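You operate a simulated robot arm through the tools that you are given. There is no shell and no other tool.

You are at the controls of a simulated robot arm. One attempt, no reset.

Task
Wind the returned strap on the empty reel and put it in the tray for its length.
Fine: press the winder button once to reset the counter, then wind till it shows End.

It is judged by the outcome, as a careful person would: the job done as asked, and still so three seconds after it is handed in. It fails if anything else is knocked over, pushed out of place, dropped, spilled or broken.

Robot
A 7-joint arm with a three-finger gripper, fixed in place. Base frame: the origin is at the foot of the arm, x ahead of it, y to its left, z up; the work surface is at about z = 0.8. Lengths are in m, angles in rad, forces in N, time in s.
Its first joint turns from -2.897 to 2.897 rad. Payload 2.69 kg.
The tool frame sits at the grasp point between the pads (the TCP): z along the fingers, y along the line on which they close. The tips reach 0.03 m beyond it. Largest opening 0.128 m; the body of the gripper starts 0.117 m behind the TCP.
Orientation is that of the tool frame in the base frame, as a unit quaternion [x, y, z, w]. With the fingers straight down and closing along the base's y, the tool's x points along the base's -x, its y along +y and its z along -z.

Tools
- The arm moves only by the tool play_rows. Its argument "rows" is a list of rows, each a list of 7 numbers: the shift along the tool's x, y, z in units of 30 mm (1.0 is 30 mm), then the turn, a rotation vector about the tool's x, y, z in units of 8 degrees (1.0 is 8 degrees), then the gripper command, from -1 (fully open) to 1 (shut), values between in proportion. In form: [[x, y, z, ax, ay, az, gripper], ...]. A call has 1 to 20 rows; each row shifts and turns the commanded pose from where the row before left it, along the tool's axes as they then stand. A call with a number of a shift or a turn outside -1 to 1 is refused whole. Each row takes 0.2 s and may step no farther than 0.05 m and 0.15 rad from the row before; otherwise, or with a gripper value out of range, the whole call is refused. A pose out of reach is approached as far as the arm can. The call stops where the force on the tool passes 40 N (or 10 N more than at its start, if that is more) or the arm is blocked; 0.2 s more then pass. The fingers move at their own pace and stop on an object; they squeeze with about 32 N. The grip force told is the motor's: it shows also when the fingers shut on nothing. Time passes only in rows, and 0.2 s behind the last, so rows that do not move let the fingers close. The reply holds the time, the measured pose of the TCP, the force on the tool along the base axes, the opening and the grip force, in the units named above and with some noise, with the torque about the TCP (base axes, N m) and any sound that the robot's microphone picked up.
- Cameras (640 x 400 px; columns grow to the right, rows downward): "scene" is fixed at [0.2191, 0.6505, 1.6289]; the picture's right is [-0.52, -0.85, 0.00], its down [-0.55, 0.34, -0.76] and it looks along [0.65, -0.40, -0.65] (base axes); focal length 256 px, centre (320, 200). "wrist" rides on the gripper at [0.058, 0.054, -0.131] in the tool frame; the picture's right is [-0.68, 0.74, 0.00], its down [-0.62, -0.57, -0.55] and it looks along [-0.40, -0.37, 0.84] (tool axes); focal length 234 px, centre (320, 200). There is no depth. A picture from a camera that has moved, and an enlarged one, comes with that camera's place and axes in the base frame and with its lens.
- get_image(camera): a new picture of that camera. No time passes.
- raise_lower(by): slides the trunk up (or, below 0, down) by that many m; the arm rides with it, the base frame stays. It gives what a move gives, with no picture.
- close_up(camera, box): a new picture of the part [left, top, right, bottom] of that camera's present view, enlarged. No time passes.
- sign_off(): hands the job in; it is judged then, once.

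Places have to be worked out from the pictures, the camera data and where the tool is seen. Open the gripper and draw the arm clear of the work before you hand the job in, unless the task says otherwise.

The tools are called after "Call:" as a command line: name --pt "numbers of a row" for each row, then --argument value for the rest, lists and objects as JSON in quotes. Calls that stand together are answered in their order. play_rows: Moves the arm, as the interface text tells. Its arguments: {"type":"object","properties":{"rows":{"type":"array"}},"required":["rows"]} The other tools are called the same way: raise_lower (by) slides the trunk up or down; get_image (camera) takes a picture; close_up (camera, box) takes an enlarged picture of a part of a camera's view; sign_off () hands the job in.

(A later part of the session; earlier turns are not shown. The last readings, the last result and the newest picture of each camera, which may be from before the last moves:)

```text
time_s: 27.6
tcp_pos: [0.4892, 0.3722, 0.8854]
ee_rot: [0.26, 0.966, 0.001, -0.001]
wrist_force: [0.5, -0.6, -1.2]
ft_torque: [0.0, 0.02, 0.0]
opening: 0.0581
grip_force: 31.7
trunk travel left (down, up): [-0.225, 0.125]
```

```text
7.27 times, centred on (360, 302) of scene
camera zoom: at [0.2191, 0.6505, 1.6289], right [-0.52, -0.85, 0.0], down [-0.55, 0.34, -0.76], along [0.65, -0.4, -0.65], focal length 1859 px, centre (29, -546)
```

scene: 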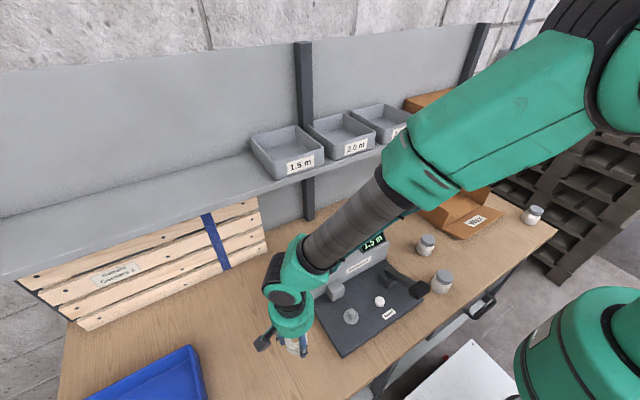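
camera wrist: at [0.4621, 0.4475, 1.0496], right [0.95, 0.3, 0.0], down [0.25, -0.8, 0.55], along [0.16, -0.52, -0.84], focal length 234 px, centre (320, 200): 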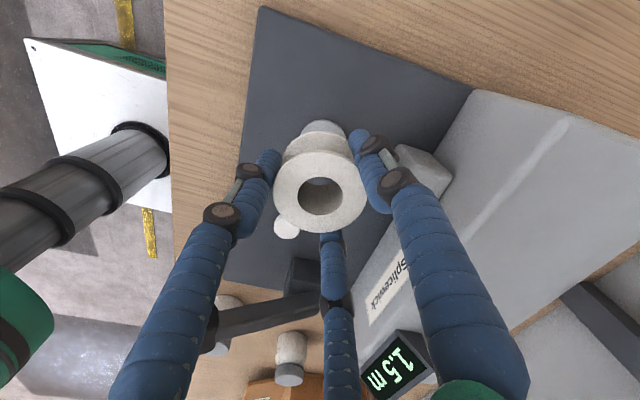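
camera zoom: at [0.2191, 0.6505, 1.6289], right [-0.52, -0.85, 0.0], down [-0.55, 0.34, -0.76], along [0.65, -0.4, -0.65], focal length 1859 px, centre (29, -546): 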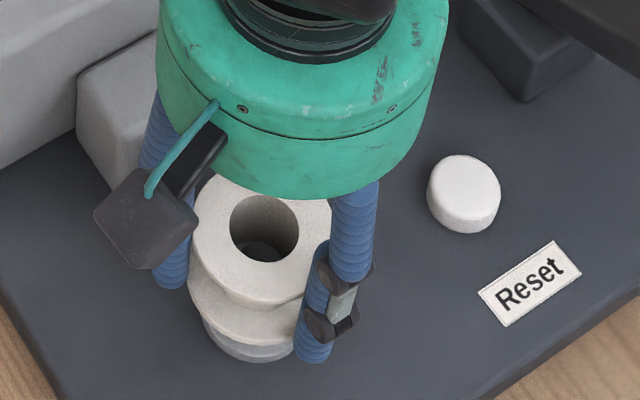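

There's no contact force and the post tip is inside the hole. I'll keep lowering gently toward seating on the flange at a TCP of about 0.855, checking forces as I go.

Call:
play_rows --pt "0 0 0.12 0 0 0 1" --pt "0 0 0.12 0 0 0 1" --pt "0 0 0.12 0 0 0 1" --pt "0 0 0.12 0 0 0 1" --pt "0 0 0.12 0 0 0 1" --pt "0 0 0.12 0 0 0 1" --pt "0 0 0.1 0 0 0 1"

Call:
close_up --camera "wrist" --box '[260, 100, 380, 240]'

Call:
close_up --camera "scene" --box '[320, 275, 400, 330]'

```text
time_s: 29.2
tcp_pos: [0.4884, 0.3712, 0.8613]
ee_rot: [0.259, 0.966, 0.0, 0.0]
wrist_force: [-0.5, -0.8, -0.7]
ft_torque: [0.02, 0.02, 0.0]
opening: 0.0582
grip_force: 32.3
trunk travel left (down, up): [-0.225, 0.125]
```

```text
2.86 times, centred on (320, 170) of wrist
camera zoom: at [0.4644, 0.4477, 0.9937], right [0.95, 0.3, 0.0], down [0.25, -0.8, 0.55], along [0.16, -0.52, -0.84], focal length 669 px, centre (320, 286)
```

zoom: 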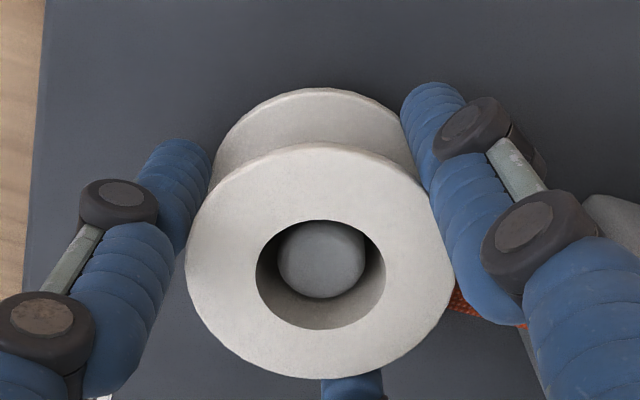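

```text
7.27 times, centred on (360, 302) of scene
camera zoom: at [0.2191, 0.6505, 1.6289], right [-0.52, -0.85, 0.0], down [-0.55, 0.34, -0.76], along [0.65, -0.4, -0.65], focal length 1859 px, centre (29, -546)
```

zoom: 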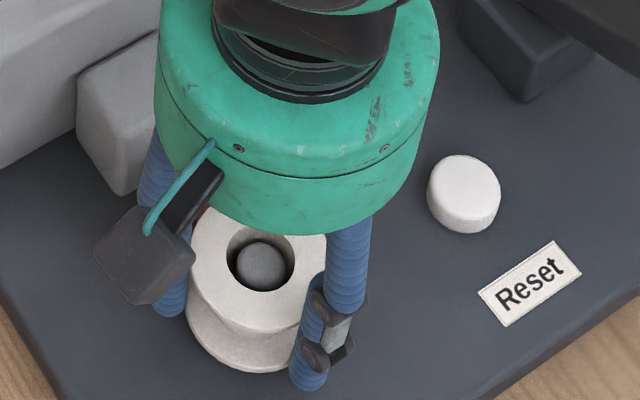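

The post is centred in the hole, and an orange strap has appeared running from the guide block to the reel. I'll lower the last few millimetres in 1 mm steps until it seats.

Call:
play_rows --pt "0 0 0.035 0 0 0 1" --pt "0 0 0.035 0 0 0 1" --pt "0 0 0.035 0 0 0 1" --pt "0 0 0.035 0 0 0 1" --pt "0 0 0.035 0 0 0 1"

Call:
get_image --camera "wrist"

Call:
close_up --camera "scene" --box '[320, 275, 400, 330]'

```text
time_s: 30.4
tcp_pos: [0.4899, 0.373, 0.8575]
ee_rot: [0.259, 0.966, 0.0, 0.001]
wrist_force: [-4.7, -7.2, 31.1]
ft_torque: [-0.58, 0.37, 0.14]
opening: 0.0584
grip_force: 32.4
trunk travel left (down, up): [-0.225, 0.125]
```

```text
taken
camera wrist: at [0.4646, 0.4481, 0.9902], right [0.95, 0.3, 0.0], down [0.25, -0.8, 0.55], along [0.17, -0.52, -0.84], focal length 234 px, centre (320, 200)
```

wrist: 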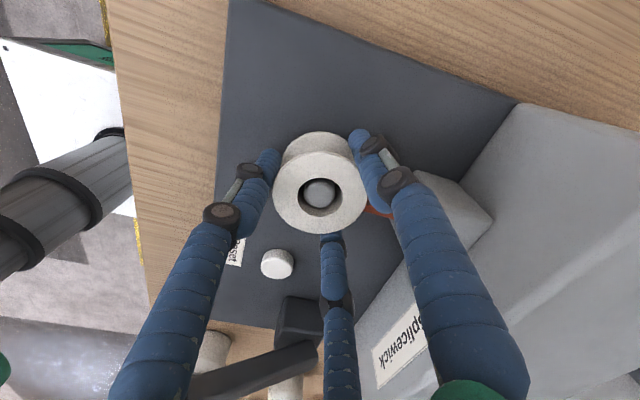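

```text
7.27 times, centred on (360, 302) of scene
camera zoom: at [0.2191, 0.6505, 1.6289], right [-0.52, -0.85, 0.0], down [-0.55, 0.34, -0.76], along [0.65, -0.4, -0.65], focal length 1859 px, centre (29, -546)
```

zoom: 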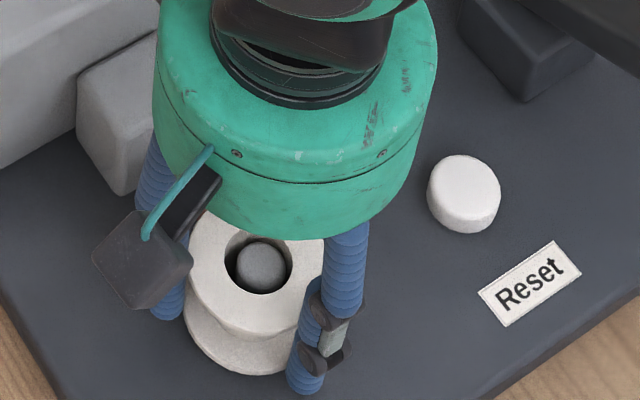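

The 31 N upward force says the reel is seated on the flange. I'll ease off 1.5 mm, open only partway so the fingers stay clear of the strap and block, and then check.

Call:
play_rows --pt "0 0 -0.05 0 0 0 1" --pt "0 0 0 0 0 0 0.0" --pt "0 0 0 0 0 0 -0.3" --pt "0 0 0 0 0 0 -0.4" --pt "0 0 0 0 0 0 -0.4"

Call:
get_image --camera "wrist"

Call:
close_up --camera "scene" --box '[320, 275, 400, 330]'

```text
time_s: 31.6
tcp_pos: [0.4898, 0.3723, 0.8575]
ee_rot: [0.259, 0.966, 0.0, 0.0]
wrist_force: [-0.4, -0.7, -0.2]
ft_torque: [-0.03, -0.03, -0.03]
opening: 0.0896
grip_force: 0.1
trunk travel left (down, up): [-0.225, 0.125]
```

```text
taken
camera wrist: at [0.4652, 0.4482, 0.9894], right [0.95, 0.3, 0.0], down [0.25, -0.8, 0.55], along [0.16, -0.52, -0.84], focal length 234 px, centre (320, 200)
```

wrist: 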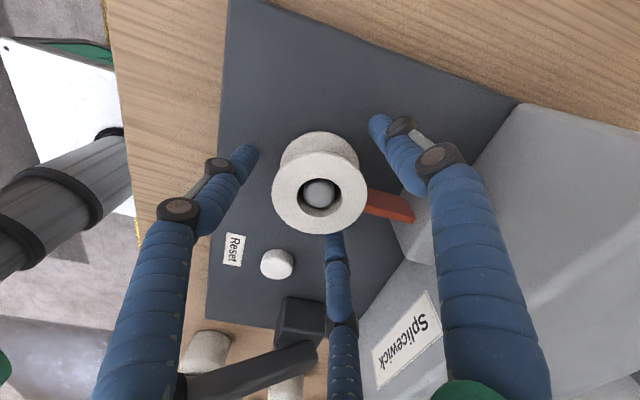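

```text
7.27 times, centred on (360, 302) of scene
camera zoom: at [0.2191, 0.6505, 1.6289], right [-0.52, -0.85, 0.0], down [-0.55, 0.34, -0.76], along [0.65, -0.4, -0.65], focal length 1859 px, centre (29, -546)
```

zoom: 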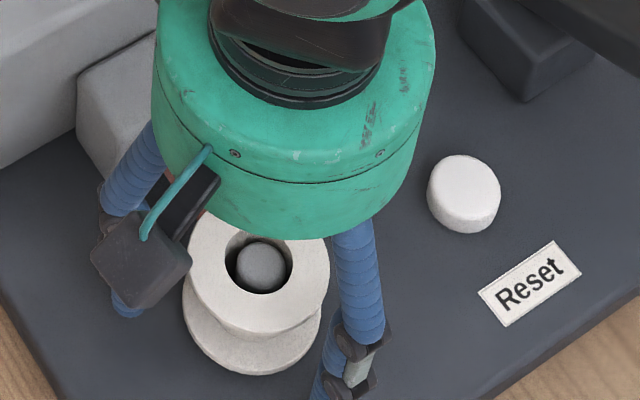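

The reel is seated on the spindle with the orange strap leading to the guide block. I'll lift straight up and away, then recheck the reel and display.

Call:
play_rows --pt "0 0 -0.2 0 0 0 -0.4" --pt "0 0 -0.4 0 0 0 -0.4" --pt "0 0 -0.6 0 0 0 -0.4" --pt "0 0 -0.9 0 0 0 -0.4" --pt "0 0 -0.9 0 0 0 -0.4" --pt "0 0 -0.9 0 0 0 -0.4" --pt "0 0 -0.3 0 0 0 -0.4" --pt "0 0 0 0 0 0 -0.4"

Call:
get_image --camera "wrist"

Call:
close_up --camera "scene" --box '[280, 220, 460, 350]'

```text
time_s: 33.4
tcp_pos: [0.4892, 0.3731, 0.9824]
ee_rot: [0.26, 0.966, 0.0, 0.0]
wrist_force: [-0.4, -0.1, 0.5]
ft_torque: [0.02, 0.01, 0.0]
opening: 0.0896
grip_force: 0.0
trunk travel left (down, up): [-0.225, 0.125]
```

```text
taken
camera wrist: at [0.4644, 0.4492, 1.1148], right [0.95, 0.3, 0.0], down [0.25, -0.8, 0.55], along [0.16, -0.52, -0.84], focal length 234 px, centre (320, 200)
```

wrist: 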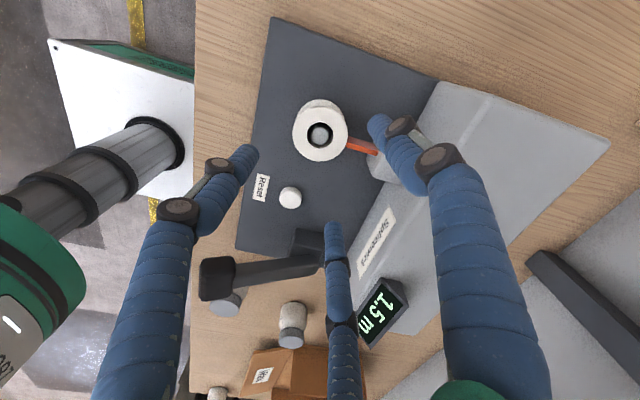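

```text
3.08 times, centred on (370, 285) of scene
camera zoom: at [0.2191, 0.6505, 1.6289], right [-0.52, -0.85, 0.0], down [-0.55, 0.34, -0.76], along [0.65, -0.4, -0.65], focal length 786 px, centre (166, -62)
```

zoom: 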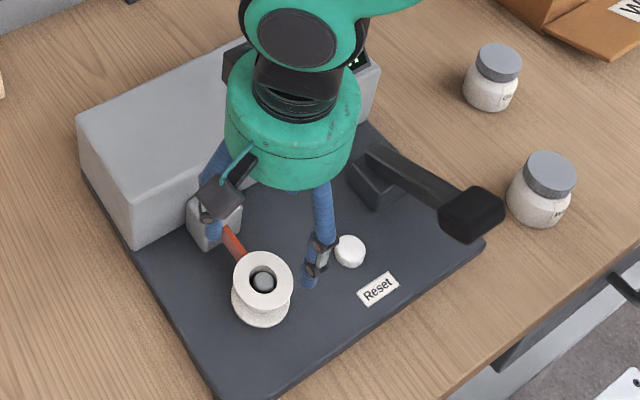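

The reel is still seated and the display still reads 1.5 m. The Reset button is near (0.480, 0.260) with its top at about 0.827. I'll close the fingers, move above it and check alignment before pressing.

Call:
play_rows --pt "0 0 0 0 0 0 1" --pt "0 0 0 0 0 0 1" --pt "-0.3233 -0.6794 0 0 0 0 1" --pt "-0.3233 -0.6794 0 0 0 0 1" --pt "-0.3233 -0.6794 0 0 0 0 1" --pt "-0.3233 -0.6794 0 0 0 0 1" --pt "-0.3233 -0.6794 0 0 0 0 1" --pt "0 0 0 0 0 0 1"

Call:
get_image --camera "wrist"

Call:
close_up --camera "scene" --box '[300, 220, 460, 330]'

```text
time_s: 35.2
tcp_pos: [0.4807, 0.2583, 0.9832]
ee_rot: [0.26, 0.966, 0.0, 0.0]
wrist_force: [-0.6, 0.0, -1.1]
ft_torque: [0.01, 0.0, -0.04]
opening: 0.0021
grip_force: 31.4
trunk travel left (down, up): [-0.225, 0.125]
```

```text
taken
camera wrist: at [0.456, 0.3343, 1.1155], right [0.95, 0.3, 0.0], down [0.25, -0.8, 0.55], along [0.16, -0.52, -0.84], focal length 234 px, centre (320, 200)
```

wrist: 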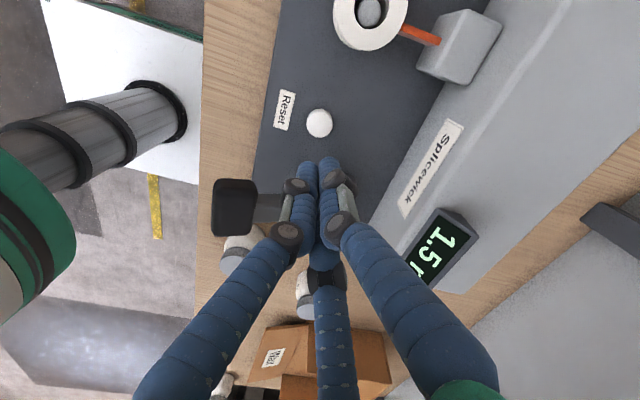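

```text
3.64 times, centred on (380, 275) of scene
camera zoom: at [0.2191, 0.6505, 1.6289], right [-0.52, -0.85, 0.0], down [-0.55, 0.34, -0.76], along [0.65, -0.4, -0.65], focal length 930 px, centre (102, -73)
```

zoom: 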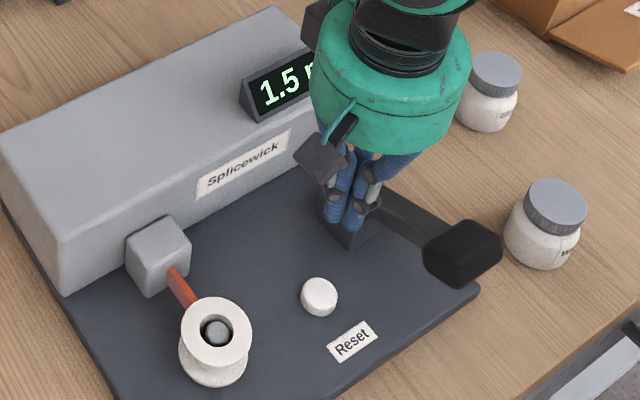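

The button is within about 4 mm of the tool axis. I'll trim that and drop to a TCP of 0.870 (tips about 0.84), just above the button, to verify.

Call:
play_rows --pt "0.088 0.084 0 0 0 0 1" --pt "0 0 0.9 0 0 0 1" --pt "0 0 0.9 0 0 0 1" --pt "0 0 0.8 0 0 0 1" --pt "0 0 0.6 0 0 0 1" --pt "0 0 0.4 0 0 0 1" --pt "0 0 0.17 0 0 0 1"

Call:
get_image --camera "wrist"

Call:
close_up --camera "scene" --box '[320, 220, 460, 330]'

```text
time_s: 36.8
tcp_pos: [0.4787, 0.2638, 0.8695]
ee_rot: [0.258, 0.966, 0.0, 0.0]
wrist_force: [0.0, 0.7, 0.9]
ft_torque: [-0.03, 0.01, 0.02]
opening: 0.0022
grip_force: 31.2
trunk travel left (down, up): [-0.225, 0.125]
```

```text
taken
camera wrist: at [0.4551, 0.3394, 1.0019], right [0.95, 0.3, 0.0], down [0.25, -0.8, 0.55], along [0.16, -0.52, -0.84], focal length 234 px, centre (320, 200)
```

wrist: 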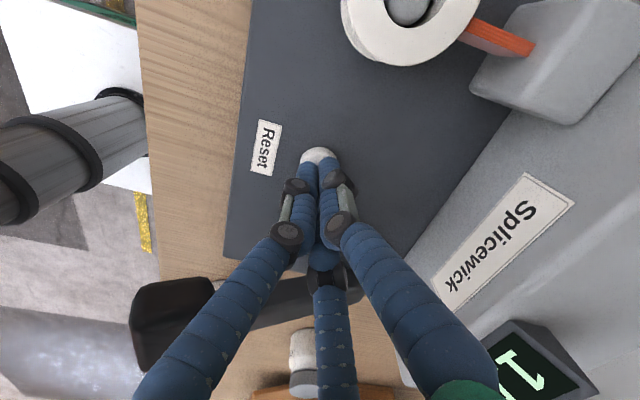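

```text
3.64 times, centred on (390, 275) of scene
camera zoom: at [0.2191, 0.6505, 1.6289], right [-0.52, -0.85, 0.0], down [-0.55, 0.34, -0.76], along [0.65, -0.4, -0.65], focal length 930 px, centre (66, -73)
```

zoom: 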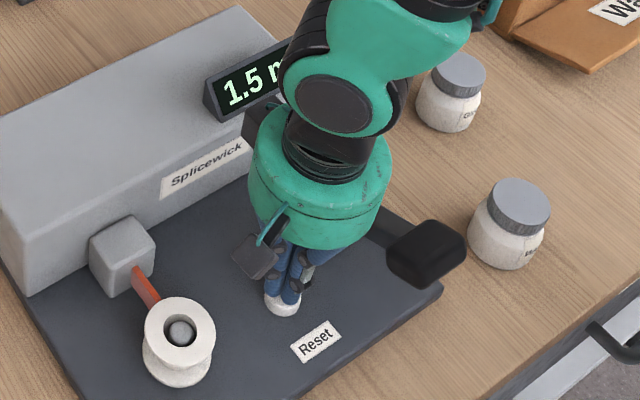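

The fingertips are right over the button. I'll press down slowly in small steps, watching for force or a click.

Call:
play_rows --pt "0 0 0.067 0 0 0 1" --pt "0 0 0.067 0 0 0 1" --pt "0 0 0.067 0 0 0 1" --pt "0 0 0.067 0 0 0 1" --pt "0 0 0.067 0 0 0 1"

Call:
close_up --camera "scene" --box '[320, 220, 460, 330]'

```text
time_s: 38.0
tcp_pos: [0.4798, 0.2632, 0.8597]
ee_rot: [0.259, 0.966, 0.0, 0.0]
wrist_force: [0.5, -0.5, 1.8]
ft_torque: [-0.07, -0.03, 0.02]
opening: 0.0023
grip_force: 31.8
trunk travel left (down, up): [-0.225, 0.125]
```

```text
3.64 times, centred on (390, 275) of scene
camera zoom: at [0.2191, 0.6505, 1.6289], right [-0.52, -0.85, 0.0], down [-0.55, 0.34, -0.76], along [0.65, -0.4, -0.65], focal length 930 px, centre (66, -73)
```

zoom: 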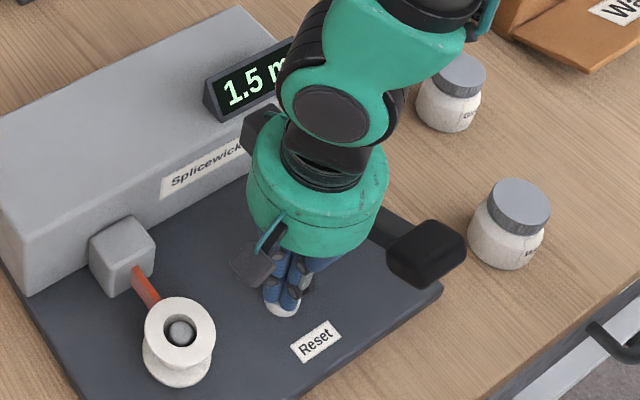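

Force is just starting (1.8 N) at a TCP of 0.8597. I'll continue pressing in 1 mm steps.

Call:
play_rows --pt "0 0 0.035 0 0 0 1" --pt "0 0 0.035 0 0 0 1" --pt "0 0 0.035 0 0 0 1"

Call:
close_up --camera "scene" --box '[320, 220, 460, 330]'

```text
time_s: 38.8
tcp_pos: [0.4795, 0.2639, 0.8571]
ee_rot: [0.259, 0.966, 0.0, 0.0]
wrist_force: [-0.5, -0.4, 1.9]
ft_torque: [0.01, 0.01, 0.0]
opening: 0.0059
grip_force: 32.1
trunk travel left (down, up): [-0.225, 0.125]
heard: click
```

```text
3.64 times, centred on (390, 275) of scene
camera zoom: at [0.2191, 0.6505, 1.6289], right [-0.52, -0.85, 0.0], down [-0.55, 0.34, -0.76], along [0.65, -0.4, -0.65], focal length 930 px, centre (66, -73)
```

zoom: 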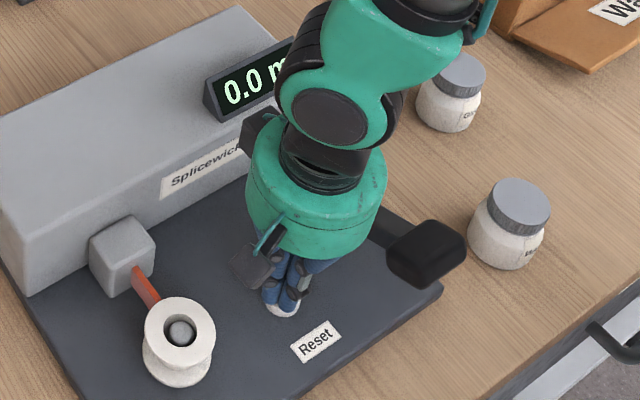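

I heard a click and the display now reads 0.0 m. I'll lift straight off the button and take another look at the lever.

Call:
play_rows --pt "0 0 -0.3 0 0 0 1" --pt "0 0 -0.6 0 0 0 1" --pt "0 0 -0.9 0 0 0 1" --pt "0 0 -0.9 0 0 0 1" --pt "0 0 -0.9 0 0 0 1" --pt "0 0 -0.9 0 0 0 1" --pt "0 0 -0.9 0 0 0 1" --pt "0 0 -0.6 0 0 0 1" --pt "0 0 0 0 0 0 1"

Call:
get_image --camera "wrist"

Call:
get_image --camera "scene"

Call:
close_up --camera "scene" --box '[350, 230, 470, 320]'

Call:
close_up --camera "wrist" --box '[190, 120, 350, 260]'

```text
time_s: 40.8
tcp_pos: [0.4813, 0.2636, 1.0377]
ee_rot: [0.259, 0.966, 0.0, 0.0]
wrist_force: [0.8, 0.1, 0.7]
ft_torque: [0.01, -0.04, 0.03]
opening: 0.002
grip_force: 31.5
trunk travel left (down, up): [-0.225, 0.125]
```

```text
taken
camera wrist: at [0.4557, 0.3389, 1.1699], right [0.95, 0.3, 0.0], down [0.25, -0.8, 0.55], along [0.16, -0.52, -0.84], focal length 234 px, centre (320, 200)
```

wrist: 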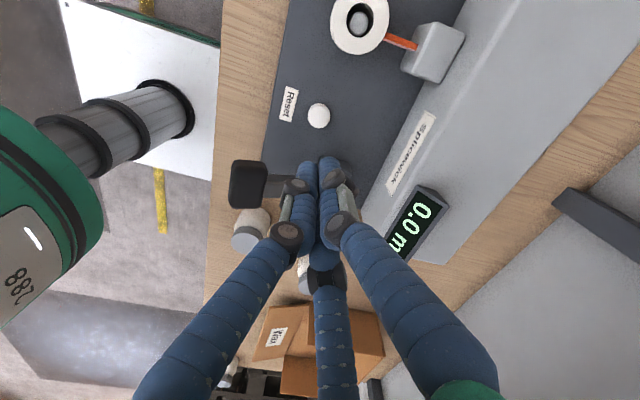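

```text
taken
```

scene: 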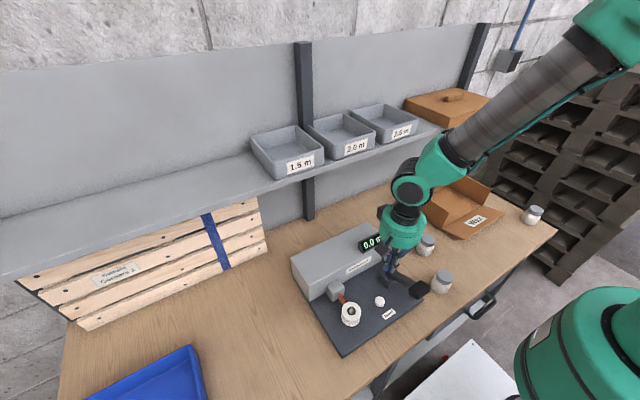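

```text
4.44 times, centred on (410, 275) of scene
camera zoom: at [0.2191, 0.6505, 1.6289], right [-0.52, -0.85, 0.0], down [-0.55, 0.34, -0.76], along [0.65, -0.4, -0.65], focal length 1136 px, centre (-80, -133)
```

zoom: 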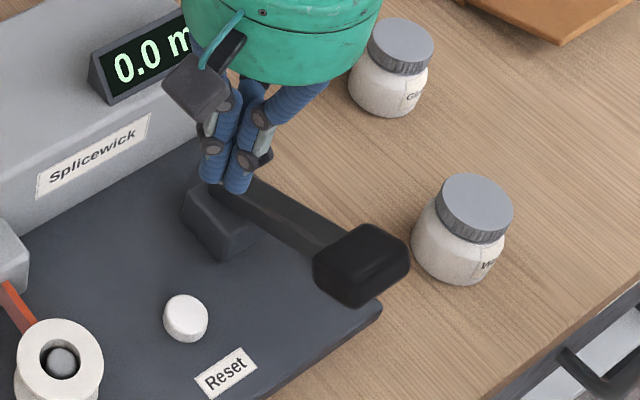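

```text
2.86 times, centred on (270, 190) of wrist
camera zoom: at [0.4557, 0.3389, 1.1699], right [0.95, 0.3, 0.0], down [0.25, -0.8, 0.55], along [0.16, -0.52, -0.84], focal length 669 px, centre (463, 229)
```

zoom: 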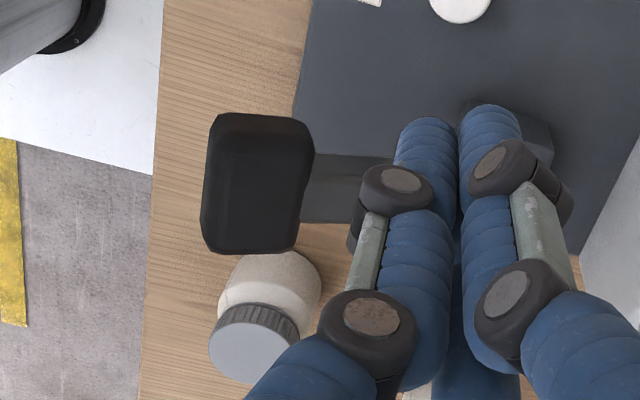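

The Reset press registered once and I'm clear of the button. The lever's T-pad is at about (0.414, 0.185) with its top at about z = 0.93, on an arm pivoting near (0.52, 0.19, 0.84). I'll move above the pad, well clear of the jar at y = 0.045.

Call:
play_rows --pt "0.125 -0.677 0.2 0 0 0 1" --pt "0.125 -0.677 0.2 0 0 0 1" --pt "0.125 -0.677 0.2 0 0 0 1" --pt "0.125 -0.677 0.2 0 0 0 1" --pt "0.125 -0.677 0.2 0 0 0 1" --pt "0 0 0 0 0 0 1"

Call:
get_image --camera "wrist"

Call:
get_image --camera "scene"

Call:
close_up --camera "scene" --box '[340, 210, 480, 320]'

```text
time_s: 42.2
tcp_pos: [0.4124, 0.1856, 1.0075]
ee_rot: [0.258, 0.966, 0.0, 0.001]
wrist_force: [0.4, -0.9, 0.4]
ft_torque: [0.01, -0.03, -0.01]
opening: 0.0024
grip_force: 31.8
trunk travel left (down, up): [-0.225, 0.125]
```

```text
taken
camera wrist: at [0.3882, 0.2609, 1.1394], right [0.95, 0.3, 0.0], down [0.25, -0.8, 0.55], along [0.16, -0.52, -0.84], focal length 234 px, centre (320, 200)
```

wrist: 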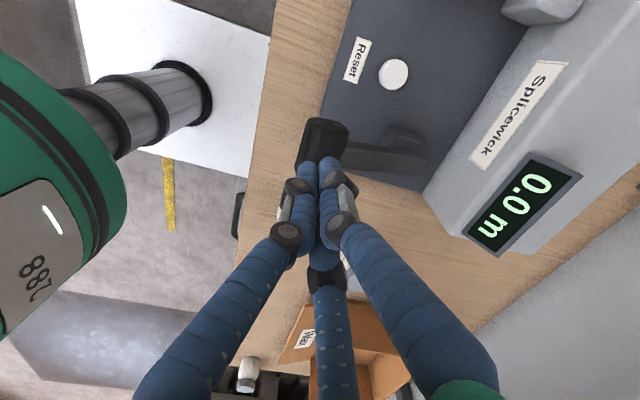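

```text
taken
```

scene: 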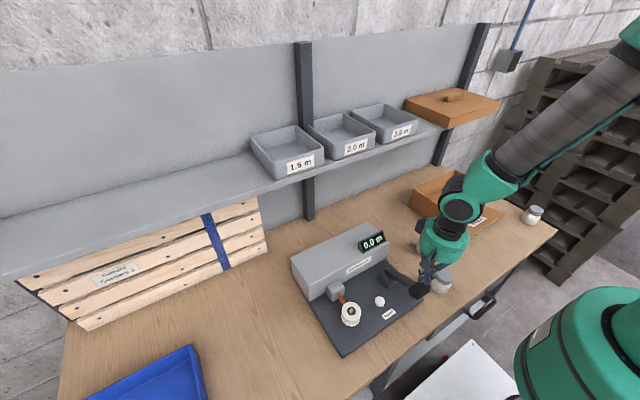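

```text
3.64 times, centred on (410, 265) of scene
camera zoom: at [0.2191, 0.6505, 1.6289], right [-0.52, -0.85, 0.0], down [-0.55, 0.34, -0.76], along [0.65, -0.4, -0.65], focal length 930 px, centre (-7, -36)
```

zoom: 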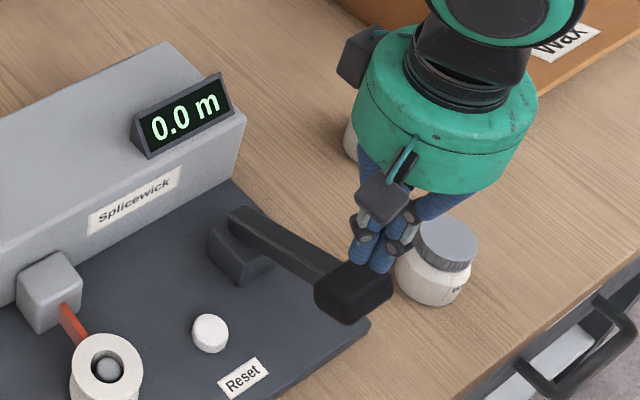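

The tips are over the lever pad, and both cameras see the display (0.0 m). I'll lower until I touch the pad.

Call:
play_rows --pt "0 0 0.3 0 0 0 1" --pt "0 0 0.3 0 0 0 1" --pt "0 0 0.2 0 0 0 1" --pt "0 0 0.15 0 0 0 1" --pt "0 0 0.1 0 0 0 1" --pt "0 0 0.1 0 0 0 1"

Call:
close_up --camera "scene" --box '[340, 210, 480, 320]'

Call:
get_image --camera "wrist"

```text
time_s: 43.6
tcp_pos: [0.4127, 0.1845, 0.9751]
ee_rot: [0.258, 0.966, 0.0, -0.001]
wrist_force: [0.1, -0.5, -0.2]
ft_torque: [0.03, -0.02, 0.01]
opening: 0.0021
grip_force: 31.5
trunk travel left (down, up): [-0.225, 0.125]
```

```text
3.64 times, centred on (410, 265) of scene
camera zoom: at [0.2191, 0.6505, 1.6289], right [-0.52, -0.85, 0.0], down [-0.55, 0.34, -0.76], along [0.65, -0.4, -0.65], focal length 930 px, centre (-7, -36)
```

zoom: 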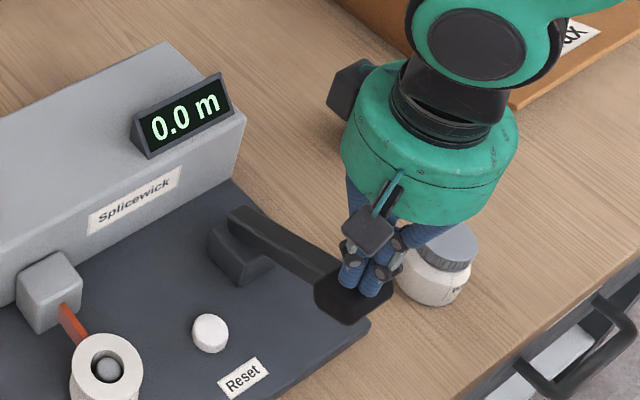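

```text
taken
camera wrist: at [0.3879, 0.2605, 1.1049], right [0.95, 0.3, 0.0], down [0.25, -0.8, 0.55], along [0.16, -0.52, -0.84], focal length 234 px, centre (320, 200)
```

wrist: 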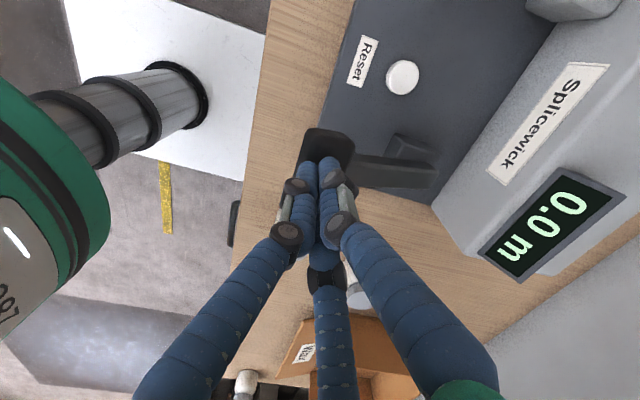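

No contact yet with the tips at about 0.945. I'll lower in 3 mm steps.

Call:
play_rows --pt "0 0 0.1 0 0 0 1" --pt "0 0 0.1 0 0 0 1" --pt "0 0 0.1 0 0 0 1" --pt "0 0 0.1 0 0 0 1"

Call:
close_up --camera "scene" --box '[340, 210, 480, 320]'

```text
time_s: 44.6
tcp_pos: [0.412, 0.1845, 0.9619]
ee_rot: [0.26, 0.966, -0.001, 0.0]
wrist_force: [-0.9, 0.2, 1.5]
ft_torque: [0.01, 0.04, 0.02]
opening: 0.0023
grip_force: 31.1
trunk travel left (down, up): [-0.225, 0.125]
```

```text
3.64 times, centred on (410, 265) of scene
camera zoom: at [0.2191, 0.6505, 1.6289], right [-0.52, -0.85, 0.0], down [-0.55, 0.34, -0.76], along [0.65, -0.4, -0.65], focal length 930 px, centre (-7, -36)
```

zoom: 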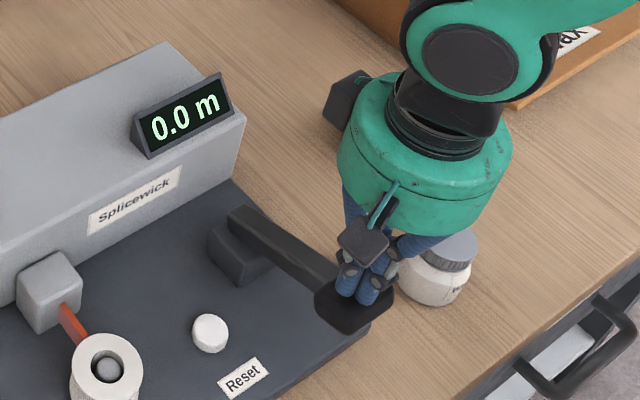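

I may just be touching (1.5 N). I'll push down 6 mm more and see whether the pad gives.

Call:
play_rows --pt "0 0 0.1 0 0 0 1" --pt "0 0 0.1 0 0 0 1"

Call:
close_up --camera "scene" --box '[340, 210, 480, 320]'

Call:
close_up --camera "wrist" --box '[260, 80, 480, 240]'

```text
time_s: 45.2
tcp_pos: [0.4119, 0.1854, 0.9551]
ee_rot: [0.259, 0.966, 0.0, 0.0]
wrist_force: [0.5, -0.4, 1.2]
ft_torque: [0.02, -0.02, 0.01]
opening: 0.002
grip_force: 31.4
trunk travel left (down, up): [-0.225, 0.125]
```

```text
3.64 times, centred on (410, 265) of scene
camera zoom: at [0.2191, 0.6505, 1.6289], right [-0.52, -0.85, 0.0], down [-0.55, 0.34, -0.76], along [0.65, -0.4, -0.65], focal length 930 px, centre (-7, -36)
```

zoom: 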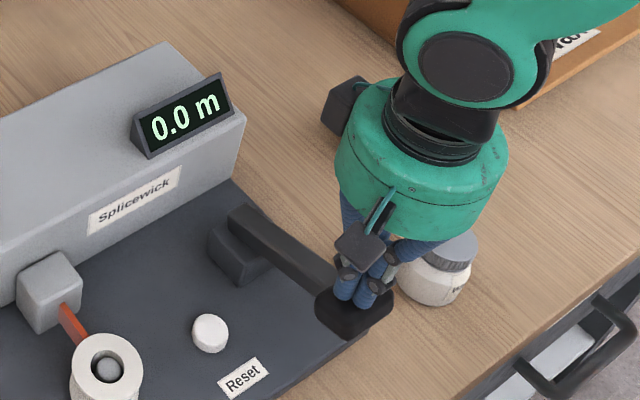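

```text
2.50 times, centred on (370, 160) of wrist
camera zoom: at [0.3877, 0.2607, 1.087], right [0.95, 0.3, 0.0], down [0.25, -0.8, 0.55], along [0.16, -0.52, -0.84], focal length 585 px, centre (195, 300)
```

zoom: 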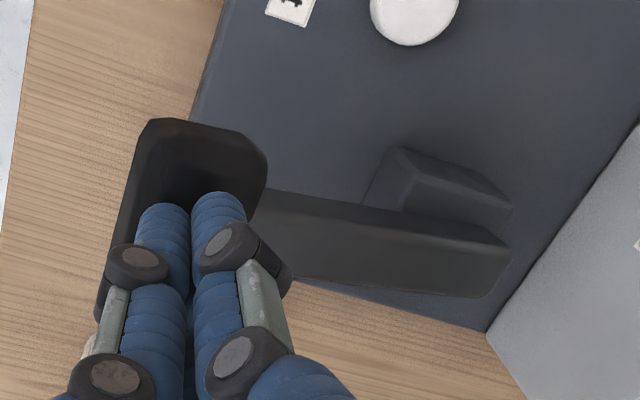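

The pad moved down with only about 1 N, so this is a push-down lever. I'll keep pressing along its arc, down and slightly toward −x, and watch the display.

Call:
play_rows --pt "0.087 -0.05 0.167 0 0 0 1" --pt "0.087 -0.05 0.167 0 0 0 1" --pt "0.07 -0.04 0.167 0 0 0 1"

Call:
close_up --camera "scene" --box '[320, 210, 480, 340]'

Call:
close_up --camera "wrist" --box '[260, 80, 480, 240]'

```text
time_s: 46.0
tcp_pos: [0.403, 0.1839, 0.9392]
ee_rot: [0.259, 0.966, 0.0, -0.001]
wrist_force: [0.6, -0.5, 1.7]
ft_torque: [0.03, 0.01, 0.02]
opening: 0.0024
grip_force: 31.5
trunk travel left (down, up): [-0.225, 0.125]
```

```text
3.08 times, centred on (400, 275) of scene
camera zoom: at [0.2191, 0.6505, 1.6289], right [-0.52, -0.85, 0.0], down [-0.55, 0.34, -0.76], along [0.65, -0.4, -0.65], focal length 786 px, centre (74, -31)
```

zoom: 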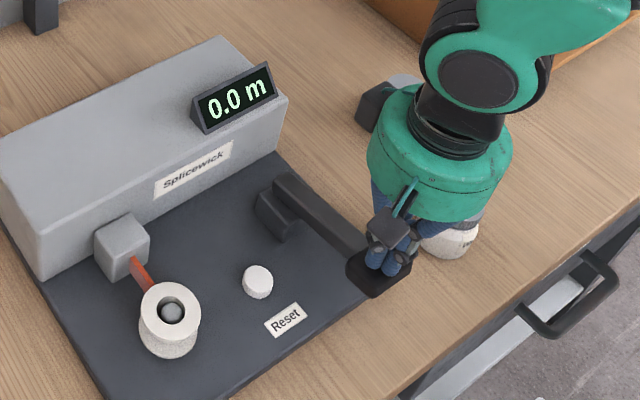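

```text
2.50 times, centred on (370, 160) of wrist
camera zoom: at [0.3794, 0.2605, 1.0719], right [0.95, 0.3, 0.0], down [0.25, -0.8, 0.55], along [0.16, -0.52, -0.84], focal length 585 px, centre (195, 300)
```

zoom: 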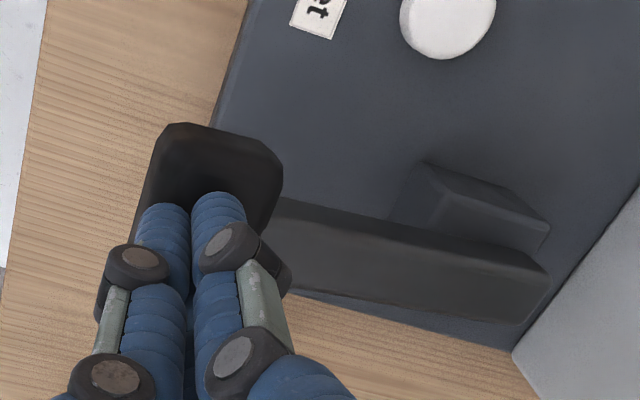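

The lever follows and the display is still at 0.0 m. I'll continue down in short moves, checking the display after each.

Call:
play_rows --pt "0.078 -0.045 0.2 0 0 0 1" --pt "0.07 -0.04 0.2 0 0 0 1"

Call:
close_up --camera "scene" --box '[320, 210, 480, 340]'

```text
time_s: 46.6
tcp_pos: [0.3994, 0.1855, 0.9272]
ee_rot: [0.259, 0.966, 0.001, 0.0]
wrist_force: [1.2, 0.4, 2.8]
ft_torque: [-0.01, 0.03, -0.01]
opening: 0.002
grip_force: 31.6
trunk travel left (down, up): [-0.225, 0.125]
```

```text
3.08 times, centred on (400, 275) of scene
camera zoom: at [0.2191, 0.6505, 1.6289], right [-0.52, -0.85, 0.0], down [-0.55, 0.34, -0.76], along [0.65, -0.4, -0.65], focal length 786 px, centre (74, -31)
```

zoom: 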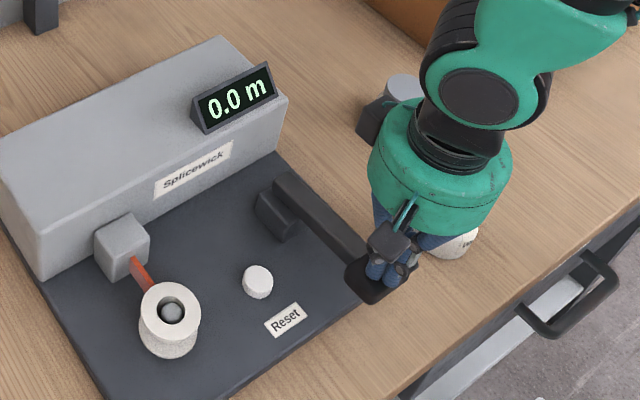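

The spring force has grown to about 3 N and the display is still at 0.0 m. I'll keep following the lever down.

Call:
play_rows --pt "0.058 -0.033 0.2 0 0 0 1" --pt "0.05 -0.03 0.2 0 0 0 1"

Call:
close_up --camera "scene" --box '[320, 210, 480, 340]'

Call:
close_up --camera "wrist" --box '[260, 80, 480, 240]'

```text
time_s: 47.2
tcp_pos: [0.3952, 0.1853, 0.9151]
ee_rot: [0.259, 0.966, 0.0, 0.0]
wrist_force: [1.4, 0.9, 2.7]
ft_torque: [0.01, -0.06, 0.02]
opening: 0.0063
grip_force: 31.0
trunk travel left (down, up): [-0.225, 0.125]
```

```text
3.08 times, centred on (400, 275) of scene
camera zoom: at [0.2191, 0.6505, 1.6289], right [-0.52, -0.85, 0.0], down [-0.55, 0.34, -0.76], along [0.65, -0.4, -0.65], focal length 786 px, centre (74, -31)
```

zoom: 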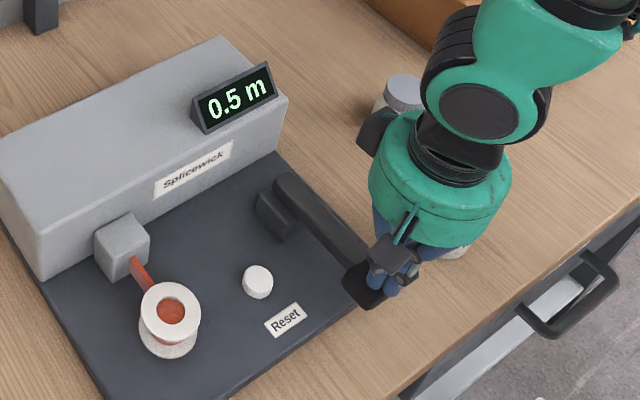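

```text
2.50 times, centred on (370, 160) of wrist
camera zoom: at [0.3699, 0.2606, 1.0477], right [0.95, 0.3, 0.0], down [0.25, -0.8, 0.55], along [0.16, -0.52, -0.84], focal length 585 px, centre (195, 300)
```

zoom: 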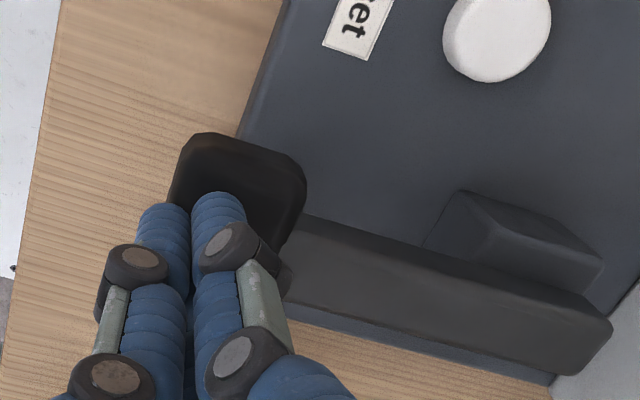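

Winding has begun and the display reads 0.5 m. I'll hold still here, one short step at a time, reading the display each time.

Call:
play_rows --pt "0 0 0 0 0 0 1"

Call:
close_up --camera "scene" --box '[320, 210, 480, 340]'

```text
time_s: 47.6
tcp_pos: [0.3941, 0.1859, 0.9155]
ee_rot: [0.258, 0.966, 0.0, -0.001]
wrist_force: [0.6, 0.5, 3.1]
ft_torque: [-0.01, -0.05, 0.04]
opening: 0.0058
grip_force: 31.1
trunk travel left (down, up): [-0.225, 0.125]
```

```text
3.08 times, centred on (400, 275) of scene
camera zoom: at [0.2191, 0.6505, 1.6289], right [-0.52, -0.85, 0.0], down [-0.55, 0.34, -0.76], along [0.65, -0.4, -0.65], focal length 786 px, centre (74, -31)
```

zoom: 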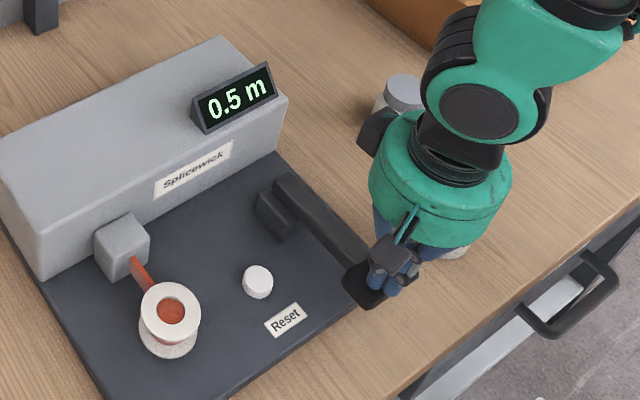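

It's still 0.5 m. I'll hold a little longer to tell whether it winds continuously or one step per stroke.

Call:
play_rows --pt "0 0 0 0 0 0 1" --pt "0 0 0 0 0 0 1" --pt "0 0 0 0 0 0 1"

Call:
close_up --camera "scene" --box '[320, 210, 480, 340]'

```text
time_s: 48.4
tcp_pos: [0.3948, 0.185, 0.916]
ee_rot: [0.259, 0.966, 0.0, 0.0]
wrist_force: [0.5, 1.6, 3.1]
ft_torque: [0.03, -0.07, 0.04]
opening: 0.006
grip_force: 31.1
trunk travel left (down, up): [-0.225, 0.125]
```

```text
3.08 times, centred on (400, 275) of scene
camera zoom: at [0.2191, 0.6505, 1.6289], right [-0.52, -0.85, 0.0], down [-0.55, 0.34, -0.76], along [0.65, -0.4, -0.65], focal length 786 px, centre (74, -31)
```

zoom: 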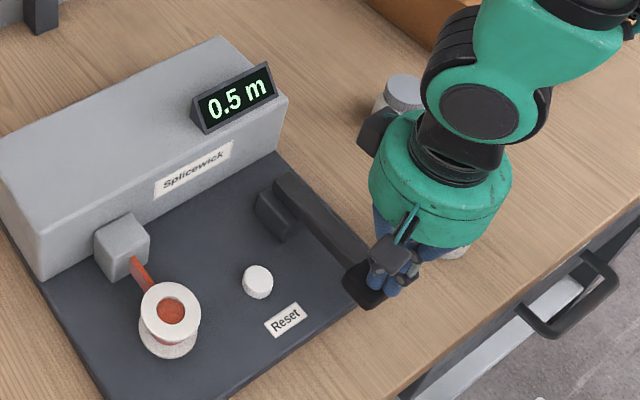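

Holding adds nothing, so each stroke winds 0.5 m. I'll retrace the path upward and see whether the lever springs back with me.

Call:
play_rows --pt "-0.05 0.03 -0.2 0 0 0 1" --pt "-0.058 0.033 -0.2 0 0 0 1" --pt "-0.07 0.04 -0.2 0 0 0 1" --pt "-0.078 0.045 -0.2 0 0 0 1" --pt "-0.07 0.04 -0.167 0 0 0 1" --pt "-0.087 0.05 -0.167 0 0 0 1" --pt "-0.087 0.05 -0.167 0 0 0 1" --pt "0 0 -0.2 0 0 0 1" --pt "0 0 -0.2 0 0 0 1" --pt "0 0 -0.1 0 0 0 1"

Call:
close_up --camera "scene" --box '[320, 210, 480, 340]'

Call:
get_image --camera "wrist"

```text
time_s: 50.6
tcp_pos: [0.4113, 0.1849, 0.9693]
ee_rot: [0.26, 0.966, 0.0, 0.0]
wrist_force: [-1.0, -0.2, 0.5]
ft_torque: [-0.01, 0.02, 0.04]
opening: 0.002
grip_force: 31.8
trunk travel left (down, up): [-0.225, 0.125]
```

```text
3.08 times, centred on (400, 275) of scene
camera zoom: at [0.2191, 0.6505, 1.6289], right [-0.52, -0.85, 0.0], down [-0.55, 0.34, -0.76], along [0.65, -0.4, -0.65], focal length 786 px, centre (74, -31)
```

zoom: 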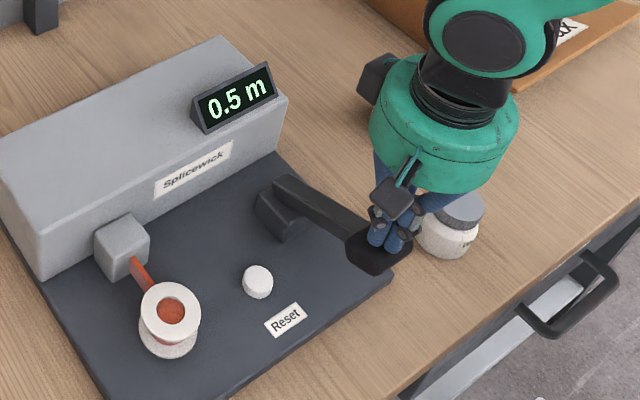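

```text
taken
camera wrist: at [0.3865, 0.2603, 1.1024], right [0.95, 0.3, 0.0], down [0.25, -0.8, 0.55], along [0.16, -0.52, -0.84], focal length 234 px, centre (320, 200)
```

wrist: 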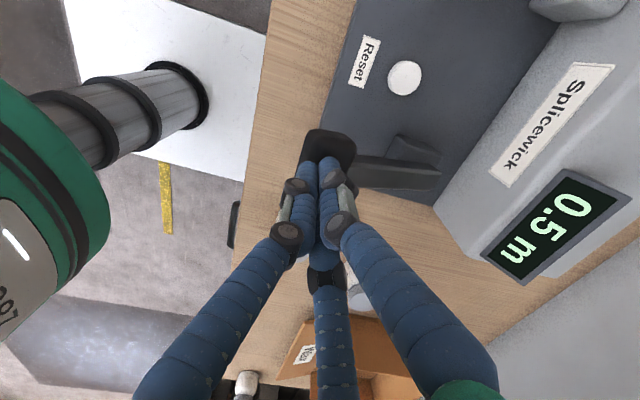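

The lever sprang back and the count holds at 0.5 m. Second stroke: the same path down, then read the display.

Call:
play_rows --pt "0 0 0.25 0 0 0 1" --pt "0 0 0.25 0 0 0 1" --pt "0.087 -0.05 0.167 0 0 0 1" --pt "0.087 -0.05 0.167 0 0 0 1" --pt "0.07 -0.04 0.167 0 0 0 1" --pt "0.078 -0.045 0.2 0 0 0 1" --pt "0.07 -0.04 0.2 0 0 0 1" --pt "0.058 -0.033 0.2 0 0 0 1" --pt "0.05 -0.03 0.2 0 0 0 1" --pt "0 0 0 0 0 0 1"

Call:
close_up --camera "scene" --box '[320, 210, 480, 340]'

```text
time_s: 52.8
tcp_pos: [0.3942, 0.1851, 0.9161]
ee_rot: [0.259, 0.966, 0.0, 0.0]
wrist_force: [0.8, 0.1, 2.1]
ft_torque: [0.02, -0.06, 0.0]
opening: 0.0061
grip_force: 31.4
trunk travel left (down, up): [-0.225, 0.125]
```

```text
3.08 times, centred on (400, 275) of scene
camera zoom: at [0.2191, 0.6505, 1.6289], right [-0.52, -0.85, 0.0], down [-0.55, 0.34, -0.76], along [0.65, -0.4, -0.65], focal length 786 px, centre (74, -31)
```

zoom: 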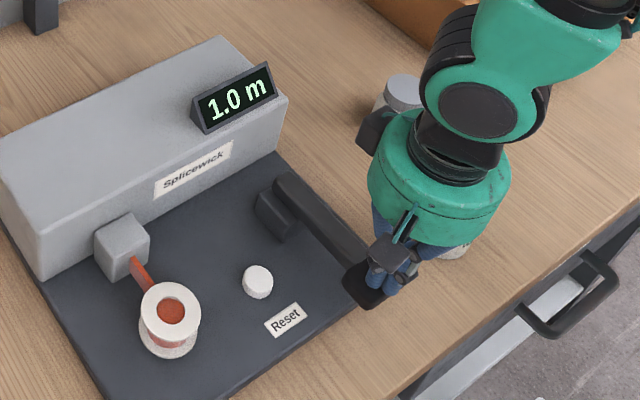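

The display reads 1.0 m after the second stroke. Third stroke: back up along the path to let the lever return, then down again.

Call:
play_rows --pt "-0.05 0.03 -0.2 0 0 0 1" --pt "-0.058 0.033 -0.2 0 0 0 1" --pt "-0.07 0.04 -0.2 0 0 0 1" --pt "-0.078 0.045 -0.2 0 0 0 1" --pt "-0.07 0.04 -0.167 0 0 0 1" --pt "-0.087 0.05 -0.167 0 0 0 1" --pt "-0.087 0.05 -0.167 0 0 0 1" --pt "0 0 -0.25 0 0 0 1" --pt "0 0 -0.25 0 0 0 1" --pt "0 0 0 0 0 0 1" --pt "0 0 0.25 0 0 0 1" --pt "0 0 0.25 0 0 0 1" --pt "0.087 -0.05 0.167 0 0 0 1" --pt "0.087 -0.05 0.167 0 0 0 1" --pt "0.07 -0.04 0.167 0 0 0 1" --pt "0.078 -0.045 0.2 0 0 0 1" --pt "0.07 -0.04 0.2 0 0 0 1" --pt "0.058 -0.033 0.2 0 0 0 1" --pt "0.05 -0.03 0.2 0 0 0 1" --pt "0 0 0 0 0 0 1"

Call:
close_up --camera "scene" --box '[320, 210, 480, 340]'

```text
time_s: 57.0
tcp_pos: [0.3948, 0.1856, 0.9142]
ee_rot: [0.259, 0.966, 0.0, 0.0]
wrist_force: [1.4, -0.4, 2.6]
ft_torque: [0.02, -0.09, 0.0]
opening: 0.0063
grip_force: 31.7
trunk travel left (down, up): [-0.225, 0.125]
```

```text
3.08 times, centred on (400, 275) of scene
camera zoom: at [0.2191, 0.6505, 1.6289], right [-0.52, -0.85, 0.0], down [-0.55, 0.34, -0.76], along [0.65, -0.4, -0.65], focal length 786 px, centre (74, -31)
```

zoom: 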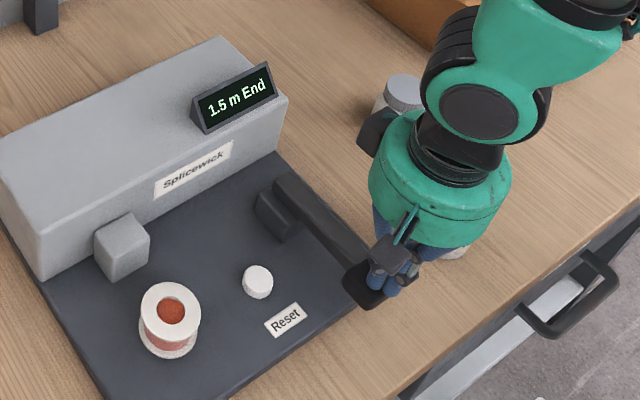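

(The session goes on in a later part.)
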